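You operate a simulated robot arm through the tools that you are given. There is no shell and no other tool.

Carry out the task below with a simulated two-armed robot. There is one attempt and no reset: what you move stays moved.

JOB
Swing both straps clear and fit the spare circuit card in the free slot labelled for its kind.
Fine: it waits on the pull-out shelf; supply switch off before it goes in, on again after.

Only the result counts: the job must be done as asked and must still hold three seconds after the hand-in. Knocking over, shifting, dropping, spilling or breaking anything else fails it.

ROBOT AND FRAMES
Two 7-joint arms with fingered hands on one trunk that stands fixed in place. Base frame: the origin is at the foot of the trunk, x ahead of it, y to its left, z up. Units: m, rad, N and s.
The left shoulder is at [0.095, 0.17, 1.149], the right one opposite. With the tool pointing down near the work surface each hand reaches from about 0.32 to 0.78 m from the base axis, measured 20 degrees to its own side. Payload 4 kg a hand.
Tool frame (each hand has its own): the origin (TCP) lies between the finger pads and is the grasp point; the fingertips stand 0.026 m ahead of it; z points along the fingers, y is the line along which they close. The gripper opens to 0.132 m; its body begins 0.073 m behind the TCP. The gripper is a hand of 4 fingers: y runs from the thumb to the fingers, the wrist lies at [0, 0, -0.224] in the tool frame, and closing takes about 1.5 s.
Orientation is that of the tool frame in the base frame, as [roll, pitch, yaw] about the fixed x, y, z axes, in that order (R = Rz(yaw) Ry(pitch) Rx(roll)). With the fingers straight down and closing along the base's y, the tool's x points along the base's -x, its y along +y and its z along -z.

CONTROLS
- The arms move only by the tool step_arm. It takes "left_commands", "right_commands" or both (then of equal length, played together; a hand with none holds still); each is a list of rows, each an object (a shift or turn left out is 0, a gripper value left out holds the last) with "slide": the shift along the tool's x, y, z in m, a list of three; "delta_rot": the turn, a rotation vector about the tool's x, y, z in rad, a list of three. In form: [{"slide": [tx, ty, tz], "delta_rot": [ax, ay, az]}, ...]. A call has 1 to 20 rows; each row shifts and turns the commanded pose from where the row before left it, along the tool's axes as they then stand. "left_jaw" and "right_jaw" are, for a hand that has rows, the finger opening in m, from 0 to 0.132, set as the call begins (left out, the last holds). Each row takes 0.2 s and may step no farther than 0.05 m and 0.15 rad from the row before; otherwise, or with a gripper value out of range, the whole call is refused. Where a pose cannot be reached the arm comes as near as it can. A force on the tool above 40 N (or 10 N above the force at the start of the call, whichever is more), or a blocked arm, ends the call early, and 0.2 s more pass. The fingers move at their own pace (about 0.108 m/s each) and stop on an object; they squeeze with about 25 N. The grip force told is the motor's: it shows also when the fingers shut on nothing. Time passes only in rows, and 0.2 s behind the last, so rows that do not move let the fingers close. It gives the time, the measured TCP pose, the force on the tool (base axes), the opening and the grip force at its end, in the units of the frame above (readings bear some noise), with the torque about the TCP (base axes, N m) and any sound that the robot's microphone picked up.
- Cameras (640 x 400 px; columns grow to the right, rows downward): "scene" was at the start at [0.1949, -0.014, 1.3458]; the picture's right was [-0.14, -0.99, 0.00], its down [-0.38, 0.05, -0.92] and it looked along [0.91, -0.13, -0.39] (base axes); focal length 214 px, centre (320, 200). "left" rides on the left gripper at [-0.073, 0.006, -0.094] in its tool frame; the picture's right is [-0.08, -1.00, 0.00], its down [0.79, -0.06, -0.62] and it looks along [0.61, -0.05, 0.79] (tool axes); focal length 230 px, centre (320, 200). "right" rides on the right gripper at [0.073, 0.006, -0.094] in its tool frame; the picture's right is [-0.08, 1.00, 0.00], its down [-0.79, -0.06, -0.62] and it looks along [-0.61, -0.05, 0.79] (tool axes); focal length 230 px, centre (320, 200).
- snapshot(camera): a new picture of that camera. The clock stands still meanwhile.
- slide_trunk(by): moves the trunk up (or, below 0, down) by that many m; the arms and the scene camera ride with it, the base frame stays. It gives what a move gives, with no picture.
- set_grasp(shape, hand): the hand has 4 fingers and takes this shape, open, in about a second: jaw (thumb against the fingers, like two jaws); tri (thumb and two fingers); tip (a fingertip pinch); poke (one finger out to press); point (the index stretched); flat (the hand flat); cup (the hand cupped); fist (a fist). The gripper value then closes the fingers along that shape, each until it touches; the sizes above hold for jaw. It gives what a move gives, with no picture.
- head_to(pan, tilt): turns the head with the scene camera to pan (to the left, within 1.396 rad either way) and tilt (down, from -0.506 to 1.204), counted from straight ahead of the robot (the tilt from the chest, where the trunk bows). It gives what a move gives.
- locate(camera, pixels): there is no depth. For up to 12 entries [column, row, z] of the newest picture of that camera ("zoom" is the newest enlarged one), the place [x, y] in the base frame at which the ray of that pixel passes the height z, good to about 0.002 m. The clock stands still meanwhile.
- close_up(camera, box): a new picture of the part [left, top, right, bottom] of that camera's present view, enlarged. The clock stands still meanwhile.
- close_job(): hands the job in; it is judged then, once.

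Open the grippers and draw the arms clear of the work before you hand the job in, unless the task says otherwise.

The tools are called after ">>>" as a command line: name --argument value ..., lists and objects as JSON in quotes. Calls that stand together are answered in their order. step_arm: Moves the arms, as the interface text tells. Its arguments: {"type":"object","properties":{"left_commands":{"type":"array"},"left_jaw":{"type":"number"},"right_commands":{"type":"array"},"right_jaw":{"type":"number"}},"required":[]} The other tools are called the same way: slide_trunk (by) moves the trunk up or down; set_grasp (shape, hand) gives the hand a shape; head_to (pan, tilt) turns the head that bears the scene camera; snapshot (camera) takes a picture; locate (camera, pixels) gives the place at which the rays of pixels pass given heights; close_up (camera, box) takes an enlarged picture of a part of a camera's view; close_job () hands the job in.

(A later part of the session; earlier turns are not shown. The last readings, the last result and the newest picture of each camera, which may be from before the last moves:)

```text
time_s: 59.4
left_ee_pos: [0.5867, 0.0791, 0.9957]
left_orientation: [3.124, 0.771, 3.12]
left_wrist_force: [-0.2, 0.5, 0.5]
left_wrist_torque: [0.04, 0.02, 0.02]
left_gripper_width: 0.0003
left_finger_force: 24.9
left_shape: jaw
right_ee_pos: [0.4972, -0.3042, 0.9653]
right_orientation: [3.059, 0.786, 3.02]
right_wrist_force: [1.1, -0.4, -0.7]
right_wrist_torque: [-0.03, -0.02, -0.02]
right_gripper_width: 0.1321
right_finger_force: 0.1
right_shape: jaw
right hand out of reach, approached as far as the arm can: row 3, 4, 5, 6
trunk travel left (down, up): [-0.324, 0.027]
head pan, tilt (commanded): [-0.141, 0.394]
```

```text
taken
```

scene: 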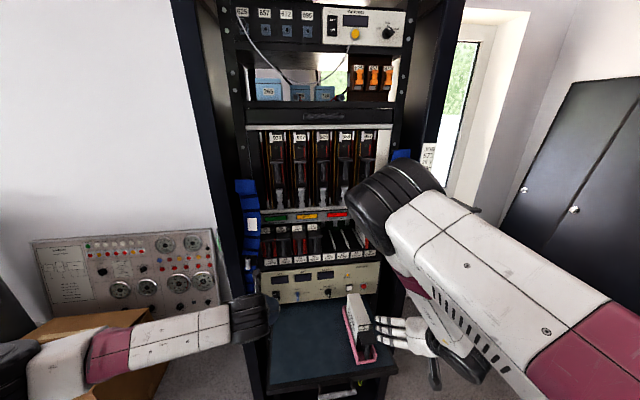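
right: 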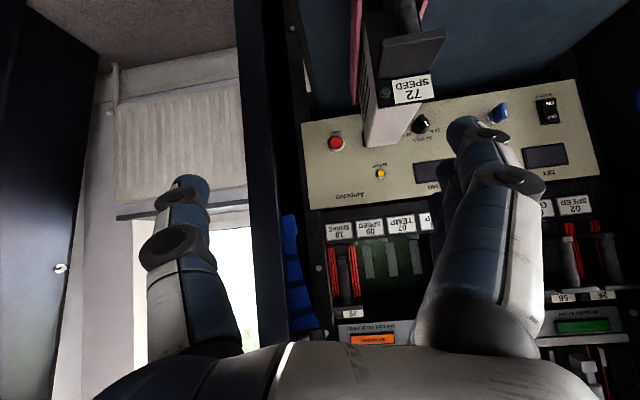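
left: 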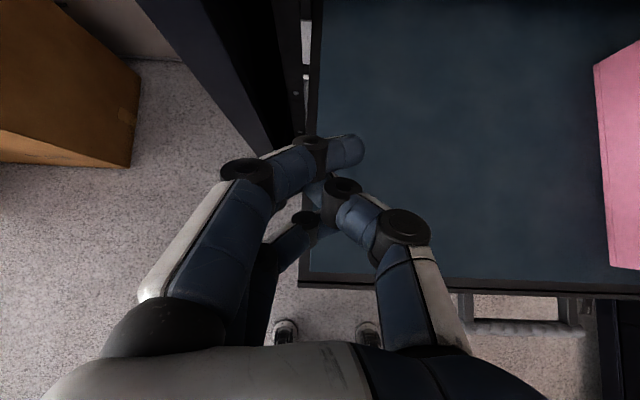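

The arm is too folded at x≈0.47–0.50; the grasp pose itself (x≈0.56) should be fine, so I approach from above instead: straighten the roll and move to about [0.575, −0.224, 0.96].

>>> step_arm --right_commands '[{"slide": [-0.0171, 0, 0.0196], "delta_rot": [0, 0, -0.0856]}, {"slide": [-0.0171, 0.0267, 0.0196]}, {"slide": [-0.0171, 0.0267, 0.0196]}, {"slide": [0, 0.0267, 0]}]'

>>> snapshot --camera "right"

>>> snapshot --camera "scene"

```text
time_s: 60.6
left_ee_pos: [0.5868, 0.078, 0.9945]
left_orientation: [3.125, 0.768, 3.121]
left_wrist_force: [1.4, -0.1, 0.5]
left_wrist_torque: [-0.01, 0.01, 0.03]
left_gripper_width: 0.0001
left_finger_force: 24.8
left_shape: jaw
right_ee_pos: [0.5869, -0.2675, 0.9648]
right_orientation: [-3.135, 0.767, 3.133]
right_wrist_force: [-1.0, 0.0, -1.3]
right_wrist_torque: [-0.02, 0.03, 0.0]
right_gripper_width: 0.1319
right_finger_force: 0.1
right_shape: jaw
right hand out of reach, approached as far as the arm can: row 2, 3, 4
trunk travel left (down, up): [-0.324, 0.027]
head pan, tilt (commanded): [-0.141, 0.394]
stopped in row 4 (right hand): the arm was blocked; the commanded pose is now the measured one
```

```text
taken
```

right: 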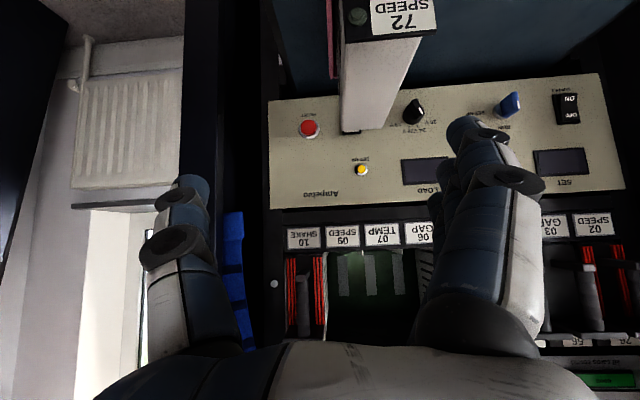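

```text
taken
```

scene: 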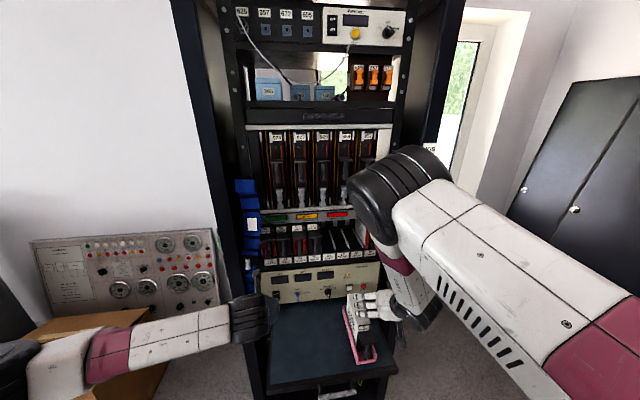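

The arm's elbow is up and forward, and it was blocked at 45°. A smaller pitch of about 30° should suit this branch and still clear the upper handles later, so I rotate back and centre on y=−0.224.

>>> step_arm --right_commands '[{"delta_rot": [0, 0.122, 0]}, {"delta_rot": [0, 0.122, 0]}, {"slide": [0, 0.022, 0]}, {"slide": [0, 0.022, 0]}]'

>>> snapshot --camera "right"

>>> snapshot --camera "scene"

```text
time_s: 61.6
left_ee_pos: [0.5867, 0.0788, 0.9958]
left_orientation: [3.127, 0.768, 3.121]
left_wrist_force: [0.4, -0.6, 0.0]
left_wrist_torque: [-0.03, 0.01, 0.01]
left_gripper_width: 0.0
left_finger_force: 25.0
left_shape: jaw
right_ee_pos: [0.585, -0.2212, 0.9657]
right_orientation: [-3.131, 0.524, 3.14]
right_wrist_force: [0.2, 0.5, 0.6]
right_wrist_torque: [-0.03, 0.01, 0.0]
right_gripper_width: 0.1318
right_finger_force: 0.1
right_shape: jaw
trunk travel left (down, up): [-0.324, 0.027]
head pan, tilt (commanded): [-0.141, 0.394]
```

```text
taken
```

right: 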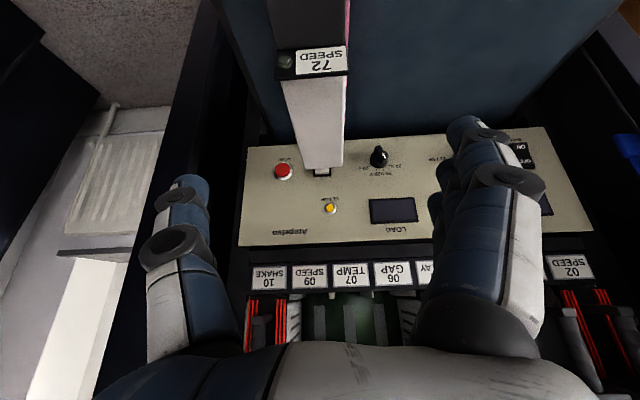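

```text
taken
```

scene: 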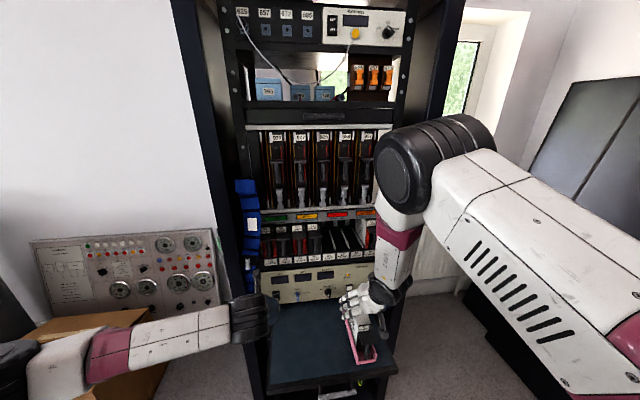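

Now the pose is clean (pitch 0.524). I enlarge the view to measure the face-plate corners and bracket for the final alignment.

>>> close_up --camera "right" --box '[250, 0, 380, 100]'

>>> locate --camera "right" --pixels '[[278, 79, 0.871], [348, 73, 0.871], [278, 79, 0.861], [348, 73, 0.861], [304, 172, 0.871], [342, 166, 0.871]]'

```text
4.00 times, centred on (315, 50) of right
```

zoom: 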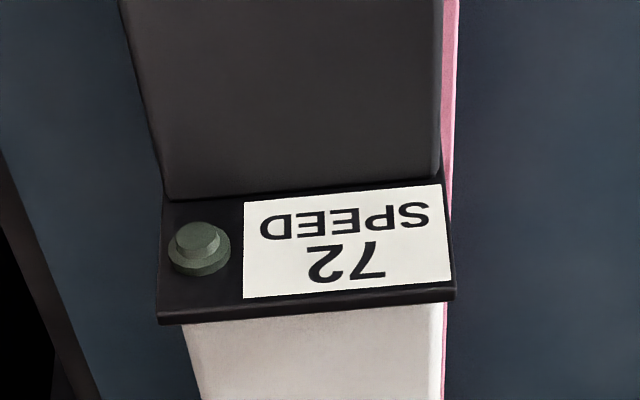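

```text
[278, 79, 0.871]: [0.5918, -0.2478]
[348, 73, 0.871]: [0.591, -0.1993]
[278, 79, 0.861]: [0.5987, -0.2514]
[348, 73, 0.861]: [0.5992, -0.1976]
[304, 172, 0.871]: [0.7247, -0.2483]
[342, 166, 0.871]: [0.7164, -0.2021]
```

Face plate spans y −0.248…−0.199 (centre −0.2236), face plane x≈0.589. I lower the open hand around the bracket, three quarters of the way, and check.

>>> step_arm --right_commands '[{"slide": [0.0197, -0.0006, 0.0262]}, {"slide": [0.0197, -0.0006, 0.0262]}, {"slide": [0.0197, -0.0006, 0.0262]}]'

>>> snapshot --camera "right"

>>> close_up --camera "scene" --box '[300, 260, 440, 380]'

```text
time_s: 62.4
left_ee_pos: [0.588, 0.0787, 0.995]
left_orientation: [3.125, 0.768, 3.119]
left_wrist_force: [1.2, 0.1, 0.0]
left_wrist_torque: [-0.01, 0.0, 0.02]
left_gripper_width: 0.0002
left_finger_force: 24.9
left_shape: jaw
right_ee_pos: [0.5766, -0.2216, 0.8666]
right_orientation: [-3.131, 0.523, 3.14]
right_wrist_force: [0.1, -0.2, -0.2]
right_wrist_torque: [0.02, 0.0, -0.03]
right_gripper_width: 0.1316
right_finger_force: 0.0
right_shape: jaw
trunk travel left (down, up): [-0.324, 0.027]
head pan, tilt (commanded): [-0.141, 0.394]
```

```text
taken
```

right: 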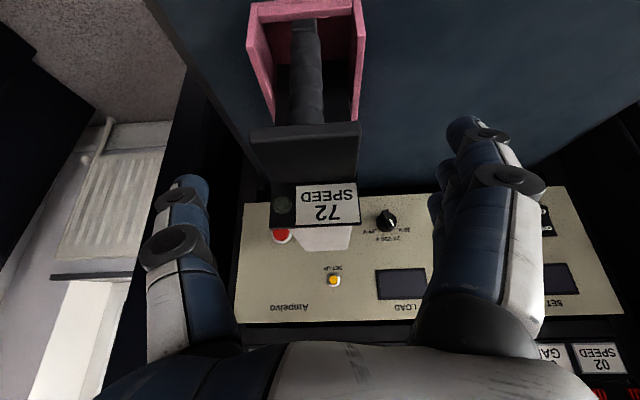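

```text
3.33 times, centred on (370, 320) of scene
```

zoom: 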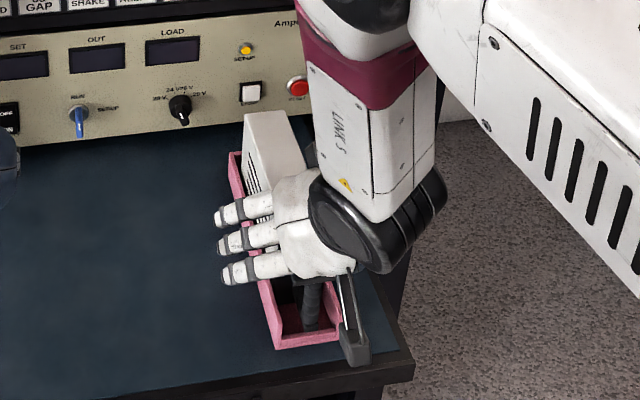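

The view shows the bracket, post and tray clearly. I locate the bracket front corners and face-plate corners again at this closer range.

>>> close_up --camera "right" --box '[220, 0, 400, 260]'

>>> locate --camera "right" --pixels '[[249.5, 129, 0.848], [361, 122, 0.848], [271, 228, 0.871], [360, 223, 0.871], [290, 100, 0.8], [322, 100, 0.8], [275, 122, 0.772], [353, 122, 0.772], [258, 10, 0.772], [357, 5, 0.772]]'

```text
1.54 times, centred on (310, 130) of right
```

zoom: 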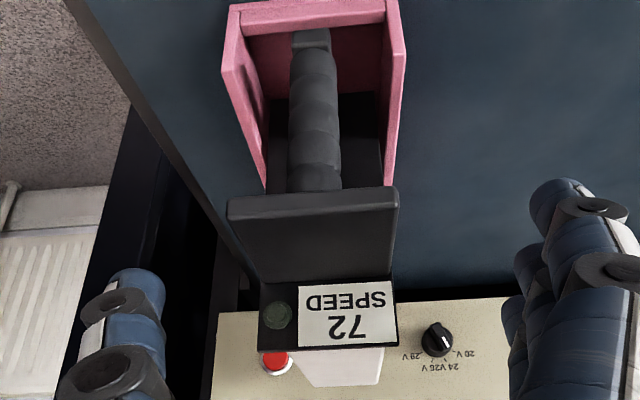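

```text
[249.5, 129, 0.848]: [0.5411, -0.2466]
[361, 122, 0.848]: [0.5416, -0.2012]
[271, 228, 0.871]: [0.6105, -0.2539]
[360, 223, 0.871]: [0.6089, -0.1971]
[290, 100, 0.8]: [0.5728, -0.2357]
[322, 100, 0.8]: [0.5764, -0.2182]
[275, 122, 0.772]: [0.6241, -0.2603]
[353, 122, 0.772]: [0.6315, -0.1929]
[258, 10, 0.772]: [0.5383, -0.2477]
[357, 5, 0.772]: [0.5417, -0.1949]
```

Bracket front centre is y=−0.2239, x=0.541, top z=0.848; face top z≈0.876. I do the last 3 cm down to TCP ≈ [0.571, −0.224, 0.838].

>>> step_arm --right_commands '[{"slide": [0.0096, -0.0011, 0.011]}, {"slide": [0.0096, -0.0011, 0.011]}]'

>>> snapshot --camera "right"

```text
time_s: 63.0
left_ee_pos: [0.5864, 0.0798, 0.9956]
left_orientation: [3.126, 0.768, 3.12]
left_wrist_force: [0.6, 0.1, 0.7]
left_wrist_torque: [-0.01, -0.01, 0.01]
left_gripper_width: 0.0
left_finger_force: 25.3
left_shape: jaw
right_ee_pos: [0.569, -0.2261, 0.8394]
right_orientation: [-3.132, 0.524, 3.14]
right_wrist_force: [0.1, 0.1, -0.9]
right_wrist_torque: [0.0, -0.01, 0.0]
right_gripper_width: 0.1319
right_finger_force: 0.0
right_shape: jaw
trunk travel left (down, up): [-0.324, 0.027]
head pan, tilt (commanded): [-0.141, 0.394]
```

```text
taken
```

right: 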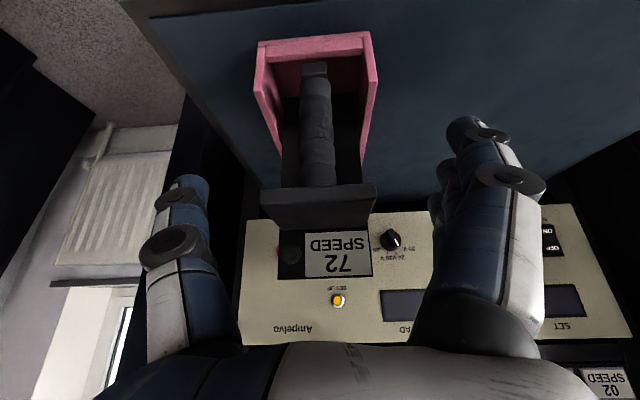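

The hand is centred around bracket and post. I close the right hand on it.

>>> step_arm --right_commands '[{}, {}, {}, {}, {}, {}, {}, {}]' --right_jaw 0.0

>>> snapshot --camera "right"

>>> close_up --camera "scene" --box '[300, 260, 440, 380]'

```text
time_s: 64.8
left_ee_pos: [0.5875, 0.0788, 0.9944]
left_orientation: [3.127, 0.771, 3.121]
left_wrist_force: [0.8, 0.1, 0.0]
left_wrist_torque: [-0.01, 0.03, 0.0]
left_gripper_width: 0.0001
left_finger_force: 25.0
left_shape: jaw
right_ee_pos: [0.5699, -0.2253, 0.8409]
right_orientation: [-3.131, 0.523, 3.139]
right_wrist_force: [0.0, 0.8, 0.3]
right_wrist_torque: [0.07, 0.02, 0.02]
right_gripper_width: 0.0294
right_finger_force: 25.3
right_shape: jaw
trunk travel left (down, up): [-0.324, 0.027]
head pan, tilt (commanded): [-0.141, 0.394]
```

```text
taken
```

right: 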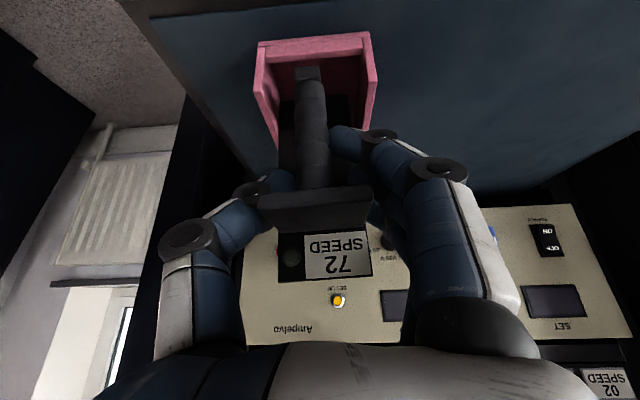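

```text
3.33 times, centred on (370, 320) of scene
```

zoom: 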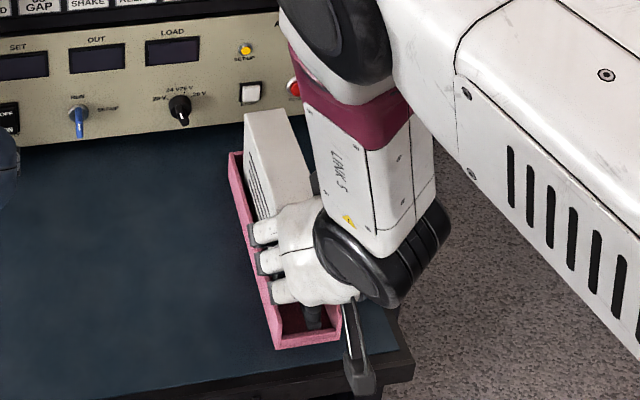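

The hand holds bracket and post (opening 0.029, 25 N). I lift gently by 3 cm straight up and look whether the card comes up level.

>>> step_arm --right_commands '[{"slide": [-0.0025, 0, -0.0043]}, {"slide": [-0.005, 0, -0.0087]}, {"slide": [-0.0075, 0, -0.013]}, {}]'

>>> snapshot --camera "right"

>>> close_up --camera "scene" --box '[300, 260, 440, 380]'

```text
time_s: 65.8
left_ee_pos: [0.5868, 0.0799, 0.9942]
left_orientation: [3.125, 0.77, 3.121]
left_wrist_force: [-0.1, 0.3, 0.4]
left_wrist_torque: [0.04, -0.01, 0.02]
left_gripper_width: 0.0001
left_finger_force: 25.0
left_shape: jaw
right_ee_pos: [0.5686, -0.2269, 0.869]
right_orientation: [-3.129, 0.521, 3.14]
right_wrist_force: [0.3, 0.0, -2.9]
right_wrist_torque: [0.03, 0.18, -0.01]
right_gripper_width: 0.0295
right_finger_force: 24.6
right_shape: jaw
trunk travel left (down, up): [-0.324, 0.027]
head pan, tilt (commanded): [-0.141, 0.394]
```

```text
taken
```

right: 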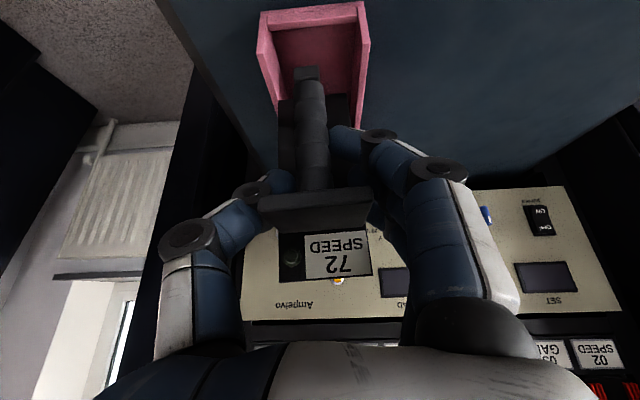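

```text
3.33 times, centred on (370, 320) of scene
```

zoom: 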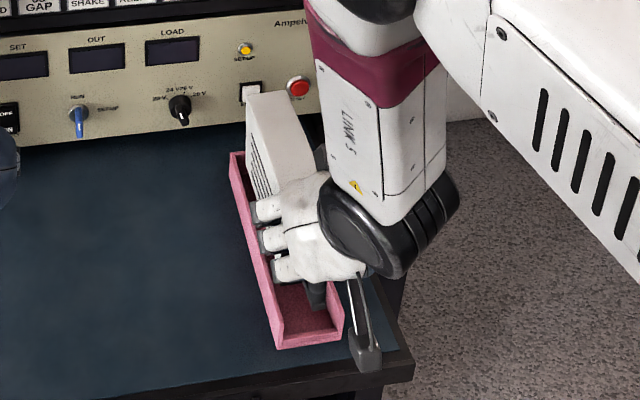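

The card lifts level (2.9 N weight, label unchanged relative to the hand) and the tray stayed put. I raise it straight up toward slot height at x≈0.57.

>>> step_arm --right_commands '[{"slide": [-0.015, 0, -0.026]}, {"slide": [-0.015, 0, -0.026]}, {"slide": [-0.015, 0, -0.026]}, {"slide": [-0.015, 0, -0.026]}, {"slide": [-0.015, 0, -0.026]}, {"slide": [-0.015, 0, -0.026]}, {"slide": [-0.01, 0, -0.0173]}, {}]'

>>> snapshot --camera "right"

>>> snapshot --camera "scene"

```text
time_s: 67.6
left_ee_pos: [0.587, 0.0789, 0.9938]
left_orientation: [3.126, 0.768, 3.121]
left_wrist_force: [0.4, 0.6, -0.2]
left_wrist_torque: [0.01, 0.0, -0.02]
left_gripper_width: 0.0
left_finger_force: 25.0
left_shape: jaw
right_ee_pos: [0.5683, -0.2232, 1.0672]
right_orientation: [-3.13, 0.521, 3.14]
right_wrist_force: [0.1, -0.1, -2.2]
right_wrist_torque: [0.03, 0.19, 0.01]
right_gripper_width: 0.0291
right_finger_force: 25.0
right_shape: jaw
trunk travel left (down, up): [-0.324, 0.027]
head pan, tilt (commanded): [-0.141, 0.394]
```

```text
taken
```

right: 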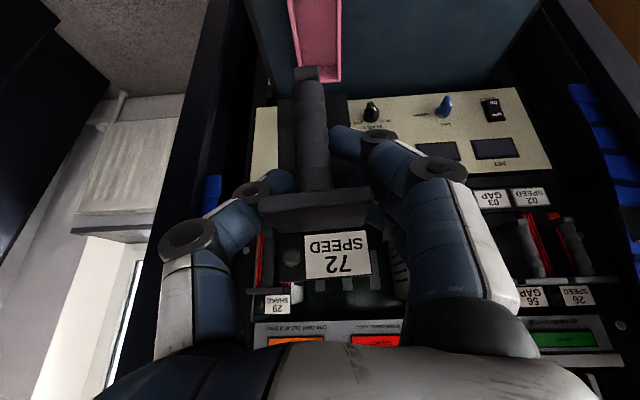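

```text
taken
```

scene: 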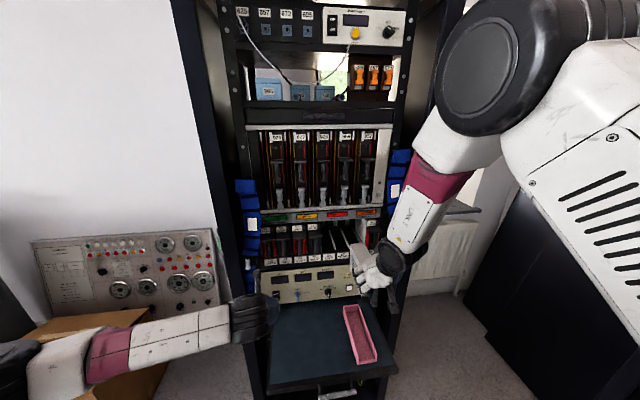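

The card is up at slot height and still level. I enlarge both views to find the heights of card 29's bracket/face and the slot 09 opening relative to my card.

>>> close_up --camera "scene" --box '[310, 200, 420, 290]'

>>> close_up --camera "right" --box '[230, 180, 430, 345]'

>>> snapshot --camera "left"

```text
4.44 times, centred on (365, 245) of scene
```

zoom: 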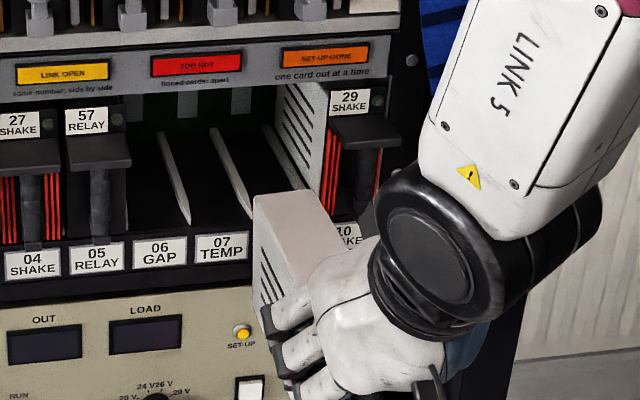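

```text
2.42 times, centred on (330, 262) of right
```

zoom: 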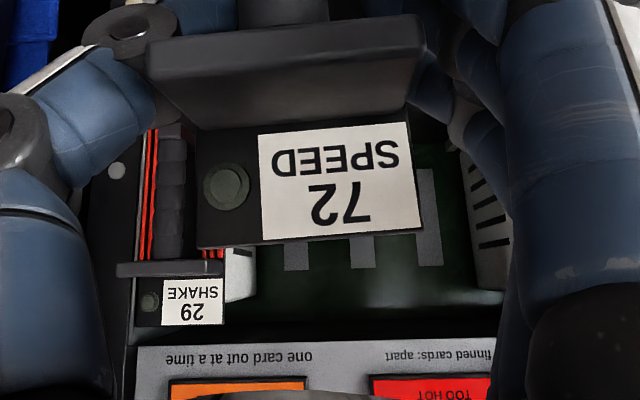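

```text
taken
```

left: 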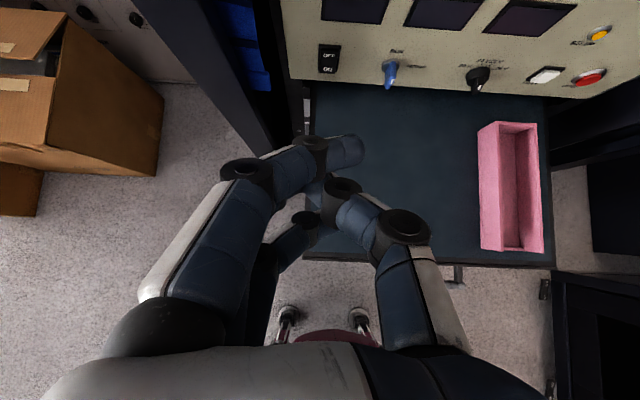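

I locate card 29's features (face top, bracket front edge) from the scene and right cameras to get the seated height and depth.

>>> locate --camera "scene" --pixels '[[371.8, 219.3, 1.12], [371.8, 219.3, 1.14], [369.0, 233.0, 1.1], [369.0, 233.0, 1.12], [383.4, 232.2, 1.1], [383.4, 232.2, 1.12], [314, 239.8, 1.1], [314, 239.8, 1.12]]'

>>> locate --camera "right" --pixels '[[272, 313.7, 1.13], [272, 313.7, 1.14], [246.5, 293, 1.105], [246.5, 293, 1.11], [289.5, 294, 1.105], [289.5, 294, 1.11]]'

```text
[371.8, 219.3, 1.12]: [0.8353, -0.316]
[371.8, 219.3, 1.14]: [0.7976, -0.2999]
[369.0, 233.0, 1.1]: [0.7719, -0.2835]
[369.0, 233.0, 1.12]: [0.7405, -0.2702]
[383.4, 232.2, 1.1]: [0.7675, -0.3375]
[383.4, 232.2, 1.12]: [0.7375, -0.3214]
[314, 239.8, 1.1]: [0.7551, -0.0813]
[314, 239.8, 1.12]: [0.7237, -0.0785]
```

```text
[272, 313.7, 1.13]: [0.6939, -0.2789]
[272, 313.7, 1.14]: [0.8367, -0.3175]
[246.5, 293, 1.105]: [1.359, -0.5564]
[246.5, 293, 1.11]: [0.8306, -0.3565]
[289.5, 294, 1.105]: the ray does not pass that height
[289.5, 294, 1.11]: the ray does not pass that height
```

Card 29's face top is at z≈1.1376, x≈0.80 and its bracket top z≈1.111, so my seated TCP height is about 1.1025. Next I pin down slot 09's centre y from the label row.

>>> locate --camera "scene" --pixels '[[342.7, 255.6, 0.99], [328.7, 256.5, 0.99], [314.8, 257.8, 0.99], [300.4, 259.2, 0.99], [342.7, 255.6, 1.0], [328.7, 256.5, 1.0]]'

>>> close_up --camera "scene" --box '[255, 205, 395, 275]'

```text
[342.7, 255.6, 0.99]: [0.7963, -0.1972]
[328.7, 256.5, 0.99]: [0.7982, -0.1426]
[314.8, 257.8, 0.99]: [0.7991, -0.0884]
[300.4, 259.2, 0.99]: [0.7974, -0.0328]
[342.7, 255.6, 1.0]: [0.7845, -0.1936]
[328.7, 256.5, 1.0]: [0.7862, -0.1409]
```

```text
4.57 times, centred on (325, 240) of scene
```

zoom: 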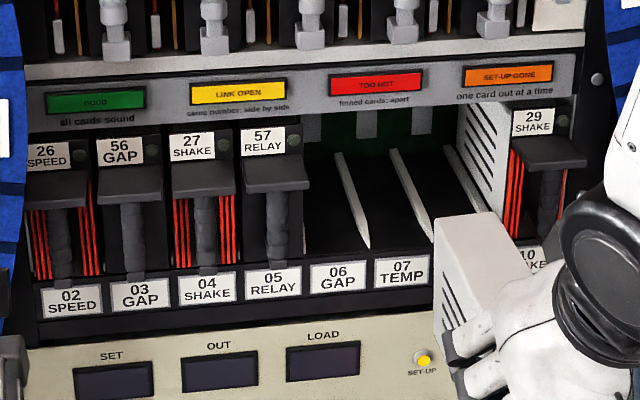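

Slot 09's centre is y≈−0.252 (pitch 0.0548). I move the card to the pre-insert pose: TCP ≈ [0.60, −0.2525, 1.106], about 3 mm above seated height.

>>> step_arm --right_commands '[{"slide": [-0.0118, -0.0073, -0.0044]}, {"slide": [-0.0118, -0.0073, -0.0044]}, {"slide": [-0.0118, -0.0073, -0.0044]}, {"slide": [-0.0118, -0.0073, -0.0044]}, {}]'

>>> close_up --camera "right" --box '[230, 150, 430, 345]'

>>> close_up --camera "scene" --box '[310, 190, 420, 280]'

```text
time_s: 68.8
left_ee_pos: [0.587, 0.0796, 0.9932]
left_orientation: [3.127, 0.767, 3.121]
left_wrist_force: [-0.1, 0.1, 0.4]
left_wrist_torque: [-0.02, -0.01, 0.01]
left_gripper_width: 0.0001
left_finger_force: 25.4
left_shape: jaw
right_ee_pos: [0.6009, -0.2542, 1.1065]
right_orientation: [-3.131, 0.521, 3.14]
right_wrist_force: [-0.6, -0.3, -2.5]
right_wrist_torque: [-0.01, 0.17, 0.01]
right_gripper_width: 0.0292
right_finger_force: 25.0
right_shape: jaw
trunk travel left (down, up): [-0.324, 0.027]
head pan, tilt (commanded): [-0.141, 0.394]
```

```text
2.05 times, centred on (330, 248) of right
```

zoom: 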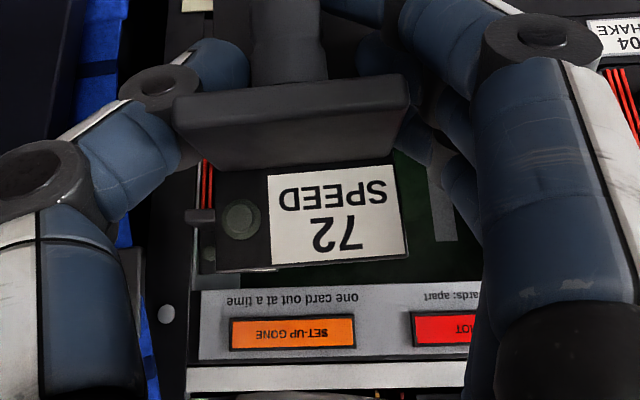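

```text
4.44 times, centred on (365, 235) of scene
```

zoom: 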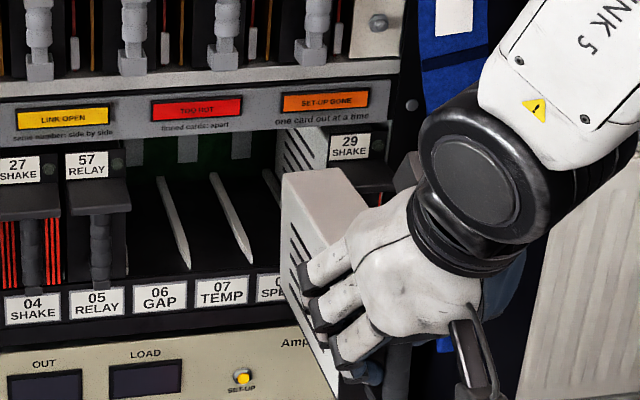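

The card is in front of slot 09. I check its rear corners' lateral position with the scene camera (rear top corners at (356.4,228.7) and (367.3,228.2)).

>>> locate --camera "scene" --pixels '[[356.4, 228.7, 1.13], [356.4, 228.7, 1.14], [367.3, 228.2, 1.13], [367.3, 228.2, 1.14], [356.4, 228.7, 1.12], [367.3, 228.2, 1.12]]'

>>> close_up --camera "scene" --box '[340, 210, 400, 260]'

```text
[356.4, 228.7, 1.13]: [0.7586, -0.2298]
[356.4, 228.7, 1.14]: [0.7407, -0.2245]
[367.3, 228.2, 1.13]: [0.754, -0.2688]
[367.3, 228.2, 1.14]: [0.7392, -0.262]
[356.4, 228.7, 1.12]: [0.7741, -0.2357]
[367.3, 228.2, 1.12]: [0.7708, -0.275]
```

```text
8.00 times, centred on (370, 235) of scene
```

zoom: 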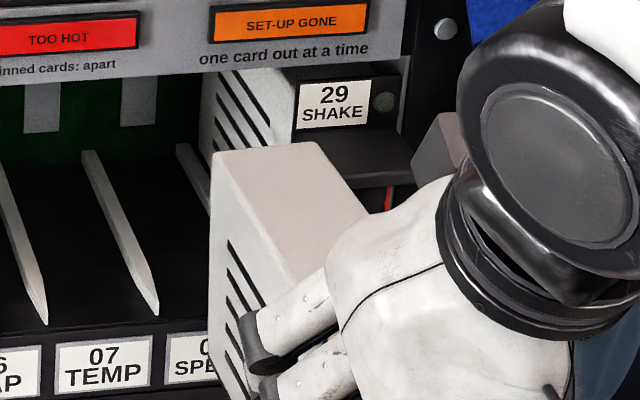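

Rear corners centre at y≈−0.252, matching slot 09. I start inserting: 5 cm forward in 1 cm steps, watching forces.

>>> step_arm --right_commands '[{"slide": [-0.00866, 0, 0.005]}, {"slide": [-0.00866, 0, 0.005]}, {"slide": [-0.00866, 0, 0.005]}, {"slide": [-0.00866, 0, 0.005]}, {"slide": [-0.00866, 0, 0.005]}]'

>>> close_up --camera "scene" --box '[330, 200, 410, 260]'

>>> close_up --camera "right" --box '[230, 150, 430, 345]'

```text
time_s: 70.0
left_ee_pos: [0.5876, 0.0803, 0.994]
left_orientation: [3.126, 0.769, 3.121]
left_wrist_force: [-0.9, 0.3, -0.1]
left_wrist_torque: [0.03, -0.02, -0.04]
left_gripper_width: 0.0
left_finger_force: 24.8
left_shape: jaw
right_ee_pos: [0.6513, -0.2538, 1.1072]
right_orientation: [-3.132, 0.522, 3.141]
right_wrist_force: [-0.5, 0.8, -2.6]
right_wrist_torque: [0.09, 0.18, 0.13]
right_gripper_width: 0.0291
right_finger_force: 25.2
right_shape: jaw
trunk travel left (down, up): [-0.324, 0.027]
head pan, tilt (commanded): [-0.141, 0.394]
```

```text
6.67 times, centred on (370, 230) of scene
```

zoom: 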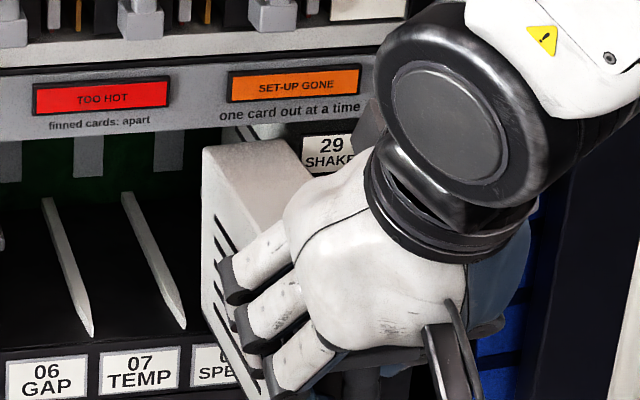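

```text
2.05 times, centred on (330, 248) of right
```

zoom: 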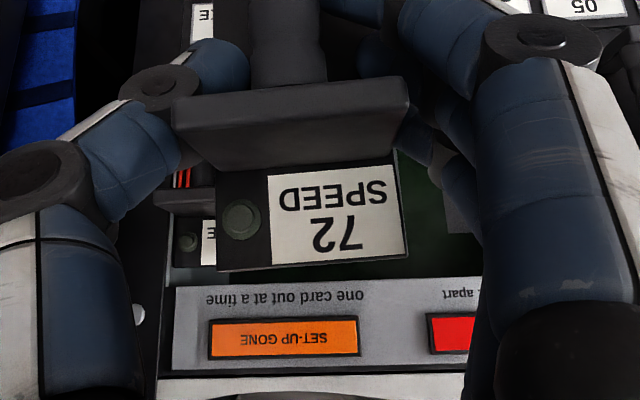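

A small lateral force (+0.8 N, torque 0.13) suggests the rear brushes the right side; I shift 2 mm left and continue 3 cm in.

>>> step_arm --right_commands '[{"slide": [0, 0.002, 0]}, {"slide": [-0.00866, 0, 0.005]}, {"slide": [-0.00866, 0, 0.005]}, {"slide": [-0.00866, 0, 0.005]}]'

>>> close_up --camera "scene" --box '[330, 200, 410, 260]'

>>> close_up --camera "right" --box '[230, 150, 430, 345]'

```text
time_s: 71.0
left_ee_pos: [0.5873, 0.0794, 0.9944]
left_orientation: [3.126, 0.766, 3.121]
left_wrist_force: [0.4, 0.3, 0.0]
left_wrist_torque: [0.02, 0.0, 0.01]
left_gripper_width: 0.0003
left_finger_force: 24.9
left_shape: jaw
right_ee_pos: [0.6817, -0.2517, 1.1068]
right_orientation: [-3.133, 0.522, 3.14]
right_wrist_force: [-0.6, -0.2, -1.2]
right_wrist_torque: [-0.02, 0.16, 0.01]
right_gripper_width: 0.0289
right_finger_force: 24.7
right_shape: jaw
trunk travel left (down, up): [-0.324, 0.027]
head pan, tilt (commanded): [-0.141, 0.394]
```

```text
6.67 times, centred on (370, 230) of scene
```

zoom: 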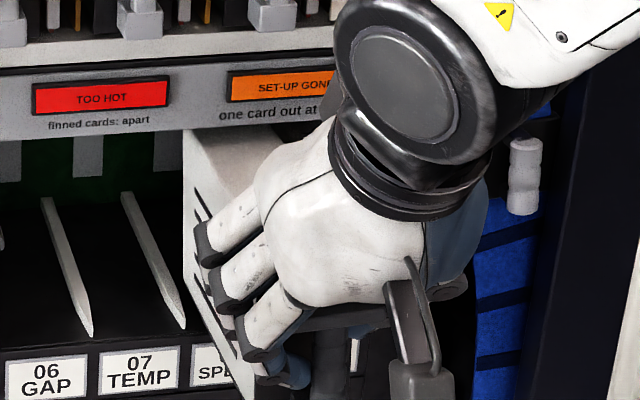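

```text
2.05 times, centred on (330, 248) of right
```

zoom: 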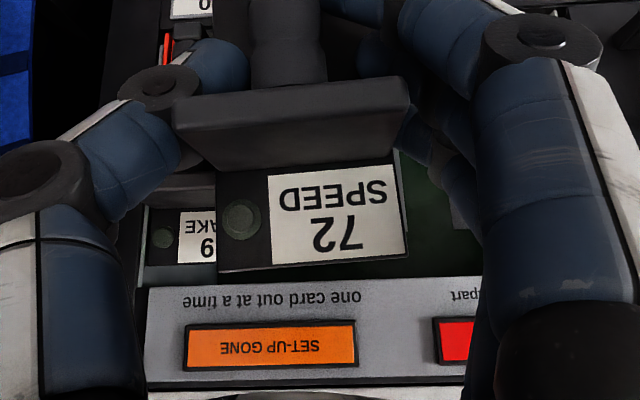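

Forces are small and my face plate is level with card 29's. I continue 3 cm further.

>>> step_arm --right_commands '[{"slide": [-0.00866, 0, 0.005]}, {"slide": [-0.00866, 0, 0.005]}, {"slide": [-0.00866, 0, 0.005]}]'

>>> close_up --camera "scene" --box '[330, 200, 410, 260]'

>>> close_up --camera "right" --box '[180, 120, 430, 345]'

```text
time_s: 71.8
left_ee_pos: [0.5877, 0.0795, 0.9931]
left_orientation: [3.126, 0.768, 3.12]
left_wrist_force: [0.2, 0.9, 0.2]
left_wrist_torque: [0.0, 0.02, 0.0]
left_gripper_width: 0.0001
left_finger_force: 24.8
left_shape: jaw
right_ee_pos: [0.7116, -0.2518, 1.1069]
right_orientation: [-3.13, 0.523, 3.14]
right_wrist_force: [-0.1, 1.2, -2.5]
right_wrist_torque: [0.06, 0.19, 0.1]
right_gripper_width: 0.029
right_finger_force: 25.5
right_shape: jaw
trunk travel left (down, up): [-0.324, 0.027]
head pan, tilt (commanded): [-0.141, 0.394]
```

```text
6.67 times, centred on (370, 230) of scene
```

zoom: 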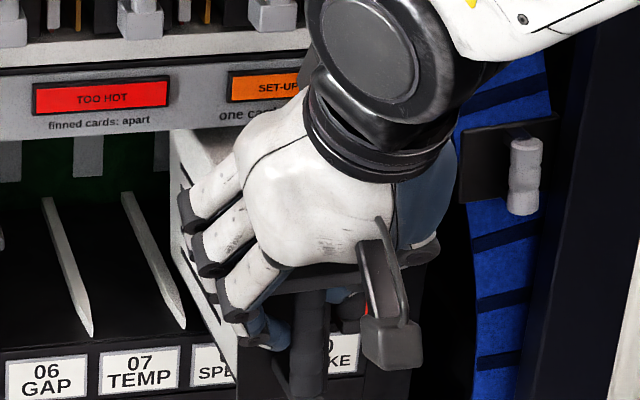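

```text
1.78 times, centred on (305, 232) of right
```

zoom: 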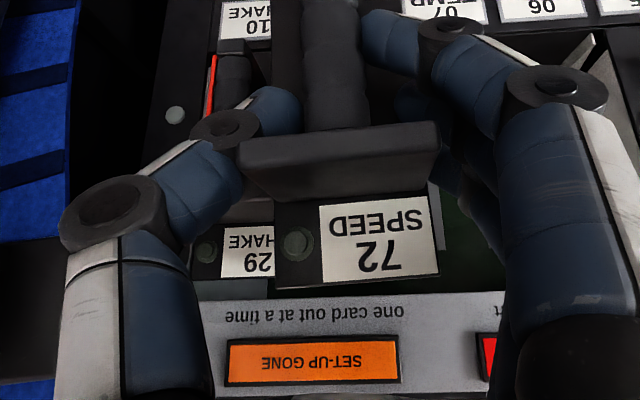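

Still a slight sideways touch (+1.2 N). I shift 1.5 mm left again and advance 2.4 cm in small steps.

>>> step_arm --right_commands '[{"slide": [0, 0.0015, 0]}, {"slide": [-0.00693, 0, 0.004]}, {"slide": [-0.00693, 0, 0.004]}, {"slide": [-0.00693, 0, 0.004]}]'

>>> close_up --camera "scene" --box '[330, 200, 410, 260]'

>>> close_up --camera "right" --box '[180, 120, 430, 345]'

```text
time_s: 72.8
left_ee_pos: [0.5878, 0.0789, 0.9948]
left_orientation: [3.125, 0.767, 3.121]
left_wrist_force: [0.0, 0.2, 0.6]
left_wrist_torque: [-0.01, 0.0, 0.0]
left_gripper_width: 0.0001
left_finger_force: 24.8
left_shape: jaw
right_ee_pos: [0.737, -0.25, 1.1088]
right_orientation: [-3.131, 0.524, 3.141]
right_wrist_force: [0.0, -0.4, -2.5]
right_wrist_torque: [-0.02, 0.16, 0.02]
right_gripper_width: 0.0292
right_finger_force: 24.8
right_shape: jaw
trunk travel left (down, up): [-0.324, 0.027]
head pan, tilt (commanded): [-0.141, 0.394]
```

```text
6.67 times, centred on (370, 230) of scene
```

zoom: 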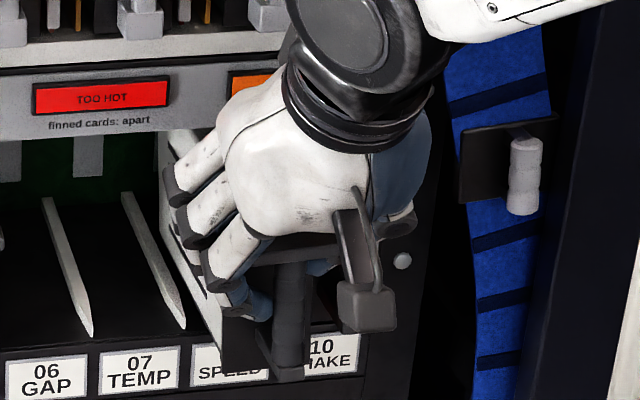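

```text
1.78 times, centred on (305, 232) of right
```

zoom: 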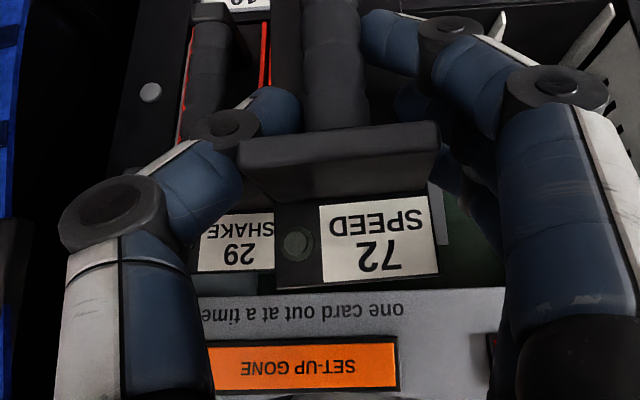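

Face is now ~4.4 cm from home and the thumb gets near card 29's handle, so I'll set the card down here: lower in 2 mm steps until the floor takes the weight.

>>> step_arm --right_commands '[{"slide": [0.001, 0, 0.0017]}, {"slide": [0.001, 0, 0.0017]}, {}]'

```text
time_s: 73.6
left_ee_pos: [0.5879, 0.0793, 0.9953]
left_orientation: [3.127, 0.768, 3.121]
left_wrist_force: [0.2, 0.4, -0.3]
left_wrist_torque: [0.05, 0.01, 0.0]
left_gripper_width: 0.0002
left_finger_force: 24.7
left_shape: jaw
right_ee_pos: [0.7353, -0.2513, 1.1044]
right_orientation: [-3.13, 0.525, 3.141]
right_wrist_force: [-0.3, 0.5, -1.2]
right_wrist_torque: [0.08, 0.03, 0.07]
right_gripper_width: 0.029
right_finger_force: 25.2
right_shape: jaw
trunk travel left (down, up): [-0.324, 0.027]
head pan, tilt (commanded): [-0.141, 0.394]
```

The floor begins to carry it (torque dropped to 0.03). One more 2 mm.

>>> step_arm --right_commands '[{"slide": [0.001, 0, 0.0017]}, {}]'

```text
time_s: 74.2
left_ee_pos: [0.5882, 0.0802, 0.9954]
left_orientation: [3.125, 0.77, 3.121]
left_wrist_force: [-0.6, -0.7, -0.6]
left_wrist_torque: [0.02, -0.01, -0.02]
left_gripper_width: 0.0002
left_finger_force: 25.1
left_shape: jaw
right_ee_pos: [0.7357, -0.2502, 1.1029]
right_orientation: [-3.131, 0.525, 3.14]
right_wrist_force: [0.0, 0.0, -0.2]
right_wrist_torque: [0.01, -0.08, -0.01]
right_gripper_width: 0.029
right_finger_force: 25.1
right_shape: jaw
trunk travel left (down, up): [-0.324, 0.027]
head pan, tilt (commanded): [-0.141, 0.394]
```

The slot floor now carries the card (−0.2 N). Before releasing I want it further in; I look closely at the clearance between thumb and card 29's handle.

>>> close_up --camera "right" --box '[200, 100, 340, 300]'

>>> close_up --camera "scene" --box '[345, 220, 395, 265]'

```text
2.00 times, centred on (270, 200) of right
```

zoom: 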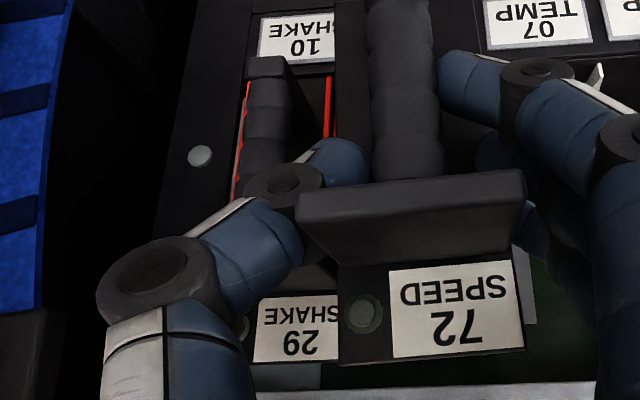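

```text
8.89 times, centred on (370, 242) of scene
```

zoom: 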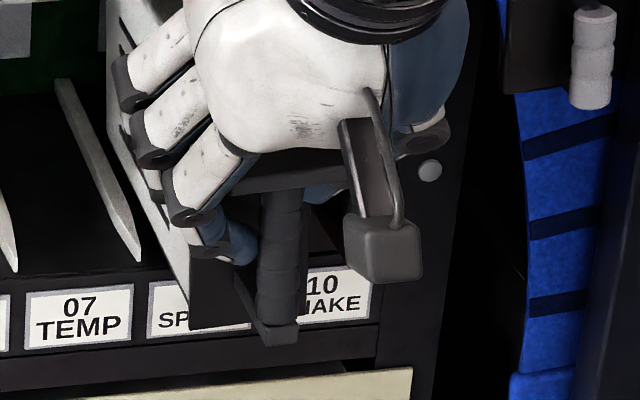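

The thumb's front is ~1.7 cm short of card 29's bracket, so I can push about 1 cm more while still holding.

>>> step_arm --right_commands '[{"slide": [-0.00433, 0, 0.0025]}, {"slide": [-0.00433, 0, 0.0025]}, {}]'

>>> close_up --camera "right" --box '[200, 100, 340, 300]'

```text
time_s: 75.0
left_ee_pos: [0.5881, 0.079, 0.9947]
left_orientation: [3.126, 0.769, 3.12]
left_wrist_force: [1.0, -1.0, 0.6]
left_wrist_torque: [0.0, -0.01, 0.02]
left_gripper_width: 0.0
left_finger_force: 24.7
left_shape: jaw
right_ee_pos: [0.7466, -0.2517, 1.1021]
right_orientation: [-3.131, 0.523, 3.14]
right_wrist_force: [-0.5, 1.3, -0.1]
right_wrist_torque: [0.08, -0.04, 0.13]
right_gripper_width: 0.0289
right_finger_force: 25.4
right_shape: jaw
trunk travel left (down, up): [-0.324, 0.027]
head pan, tilt (commanded): [-0.141, 0.394]
```

```text
2.00 times, centred on (270, 200) of right
```

zoom: 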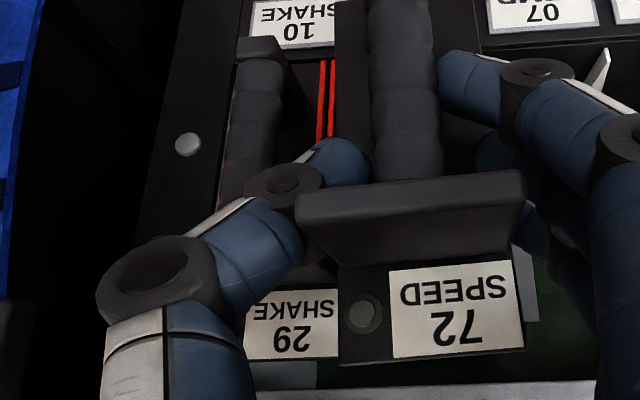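

Face is now ~3.4 cm from home and 29's label is still clear of the thumb. I open the hand slightly (to 0.055) to release.

>>> step_arm --right_commands '[{}, {}, {}]' --right_jaw 0.055

>>> snapshot --camera "right"

>>> close_up --camera "scene" --box '[330, 200, 410, 270]'

```text
time_s: 75.8
left_ee_pos: [0.587, 0.0799, 0.9944]
left_orientation: [3.126, 0.771, 3.12]
left_wrist_force: [0.2, 0.1, 0.0]
left_wrist_torque: [-0.06, -0.03, 0.03]
left_gripper_width: 0.0004
left_finger_force: 25.0
left_shape: jaw
right_ee_pos: [0.7455, -0.2519, 1.1021]
right_orientation: [-3.131, 0.524, 3.141]
right_wrist_force: [-0.1, 0.1, 0.4]
right_wrist_torque: [0.03, 0.0, -0.03]
right_gripper_width: 0.0543
right_finger_force: 0.0
right_shape: jaw
trunk travel left (down, up): [-0.324, 0.027]
head pan, tilt (commanded): [-0.141, 0.394]
```

```text
taken
```

right: 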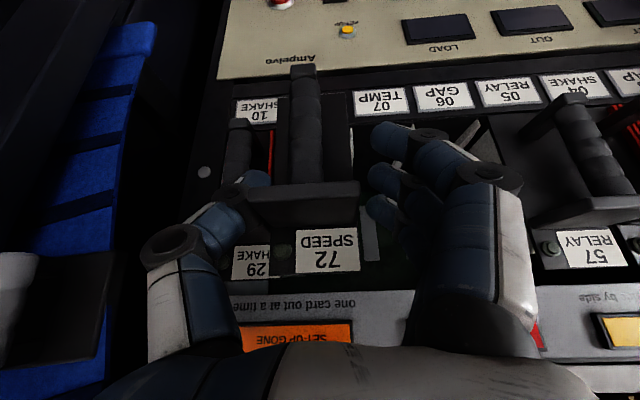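

```text
5.71 times, centred on (370, 235) of scene
```

zoom: 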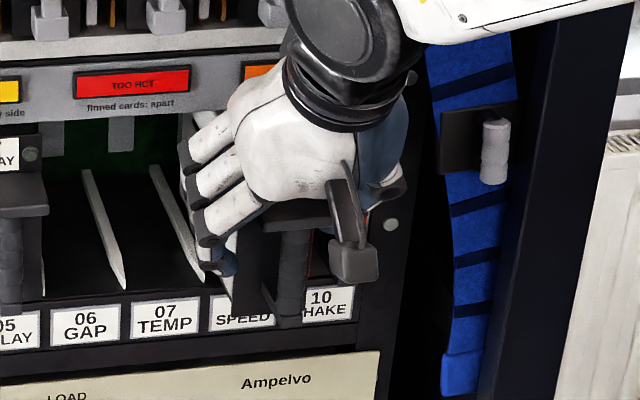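

The card stays level in the slot. I back the open hand straight out along −x and check that the card does not follow.

>>> step_arm --right_commands '[{"slide": [0.00866, 0, -0.005]}, {"slide": [0.0173, 0, -0.01]}, {"slide": [0.0173, 0, -0.01]}, {"slide": [0.026, 0, -0.015]}, {"slide": [0.026, 0, -0.015]}]'

>>> snapshot --camera "right"

>>> close_up --camera "scene" --box '[330, 200, 410, 270]'

```text
time_s: 77.0
left_ee_pos: [0.5861, 0.0804, 0.9948]
left_orientation: [3.125, 0.77, 3.122]
left_wrist_force: [-0.1, -0.4, 0.0]
left_wrist_torque: [-0.03, -0.05, 0.02]
left_gripper_width: 0.0
left_finger_force: 25.3
left_shape: jaw
right_ee_pos: [0.6357, -0.2498, 1.1005]
right_orientation: [-3.132, 0.524, 3.14]
right_wrist_force: [-0.7, -0.2, -0.5]
right_wrist_torque: [0.0, -0.03, 0.03]
right_gripper_width: 0.0544
right_finger_force: 0.0
right_shape: jaw
trunk travel left (down, up): [-0.324, 0.027]
head pan, tilt (commanded): [-0.141, 0.394]
```

```text
taken
```

right: 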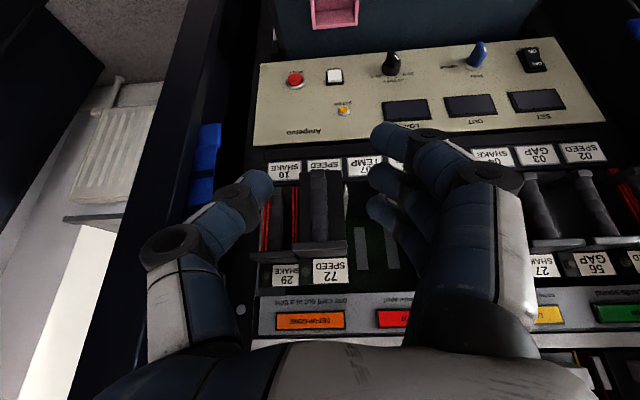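

```text
5.71 times, centred on (370, 235) of scene
```

zoom: 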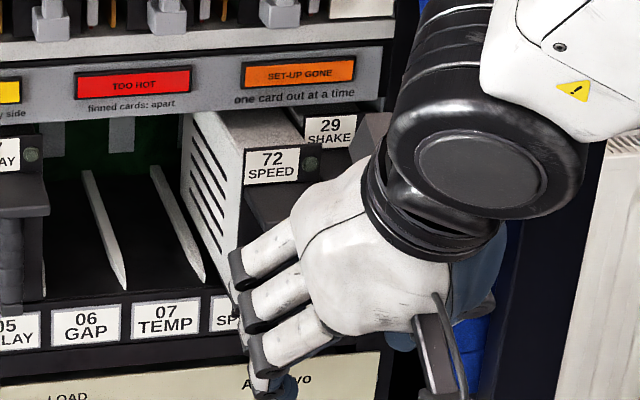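

The card rests in slot 09 about 3.4 cm out. I close the right hand to use the leading finger as a pusher and look at its shape.

>>> step_arm --right_commands '[{"slide": [0.0085, 0.004, 0.0147]}, {}, {}, {}, {}, {}, {}, {}]' --right_jaw 0.0

>>> snapshot --camera "right"

>>> close_up --camera "scene" --box '[330, 200, 410, 270]'

```text
time_s: 78.8
left_ee_pos: [0.5867, 0.0784, 0.9939]
left_orientation: [3.125, 0.769, 3.12]
left_wrist_force: [-0.1, 0.2, -0.1]
left_wrist_torque: [0.0, -0.04, 0.01]
left_gripper_width: 0.0
left_finger_force: 24.8
left_shape: jaw
right_ee_pos: [0.6341, -0.2472, 1.0848]
right_orientation: [-3.131, 0.525, 3.14]
right_wrist_force: [0.2, -0.5, 0.7]
right_wrist_torque: [0.0, 0.04, 0.02]
right_gripper_width: 0.0
right_finger_force: 24.8
right_shape: jaw
trunk travel left (down, up): [-0.324, 0.027]
head pan, tilt (commanded): [-0.141, 0.394]
```

```text
taken
```

right: 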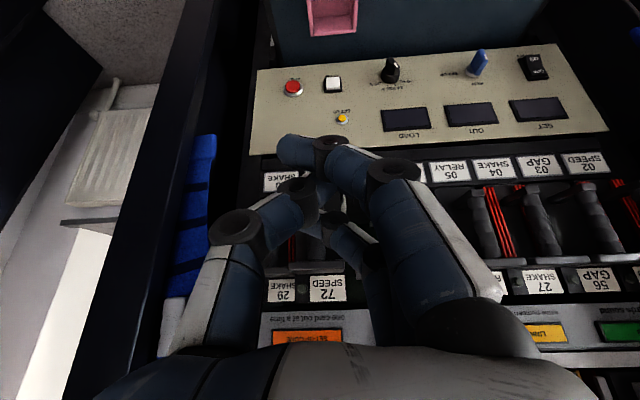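

```text
5.71 times, centred on (370, 235) of scene
```

zoom: 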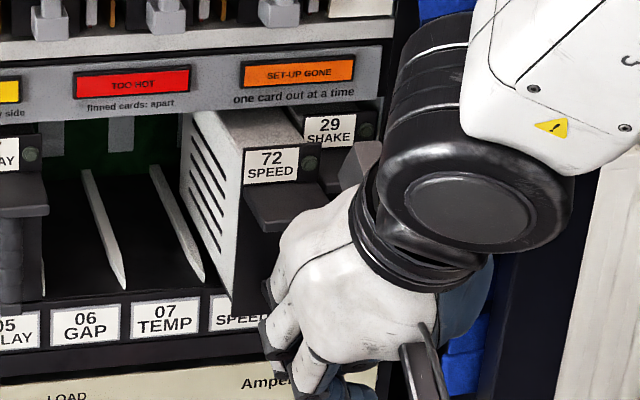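

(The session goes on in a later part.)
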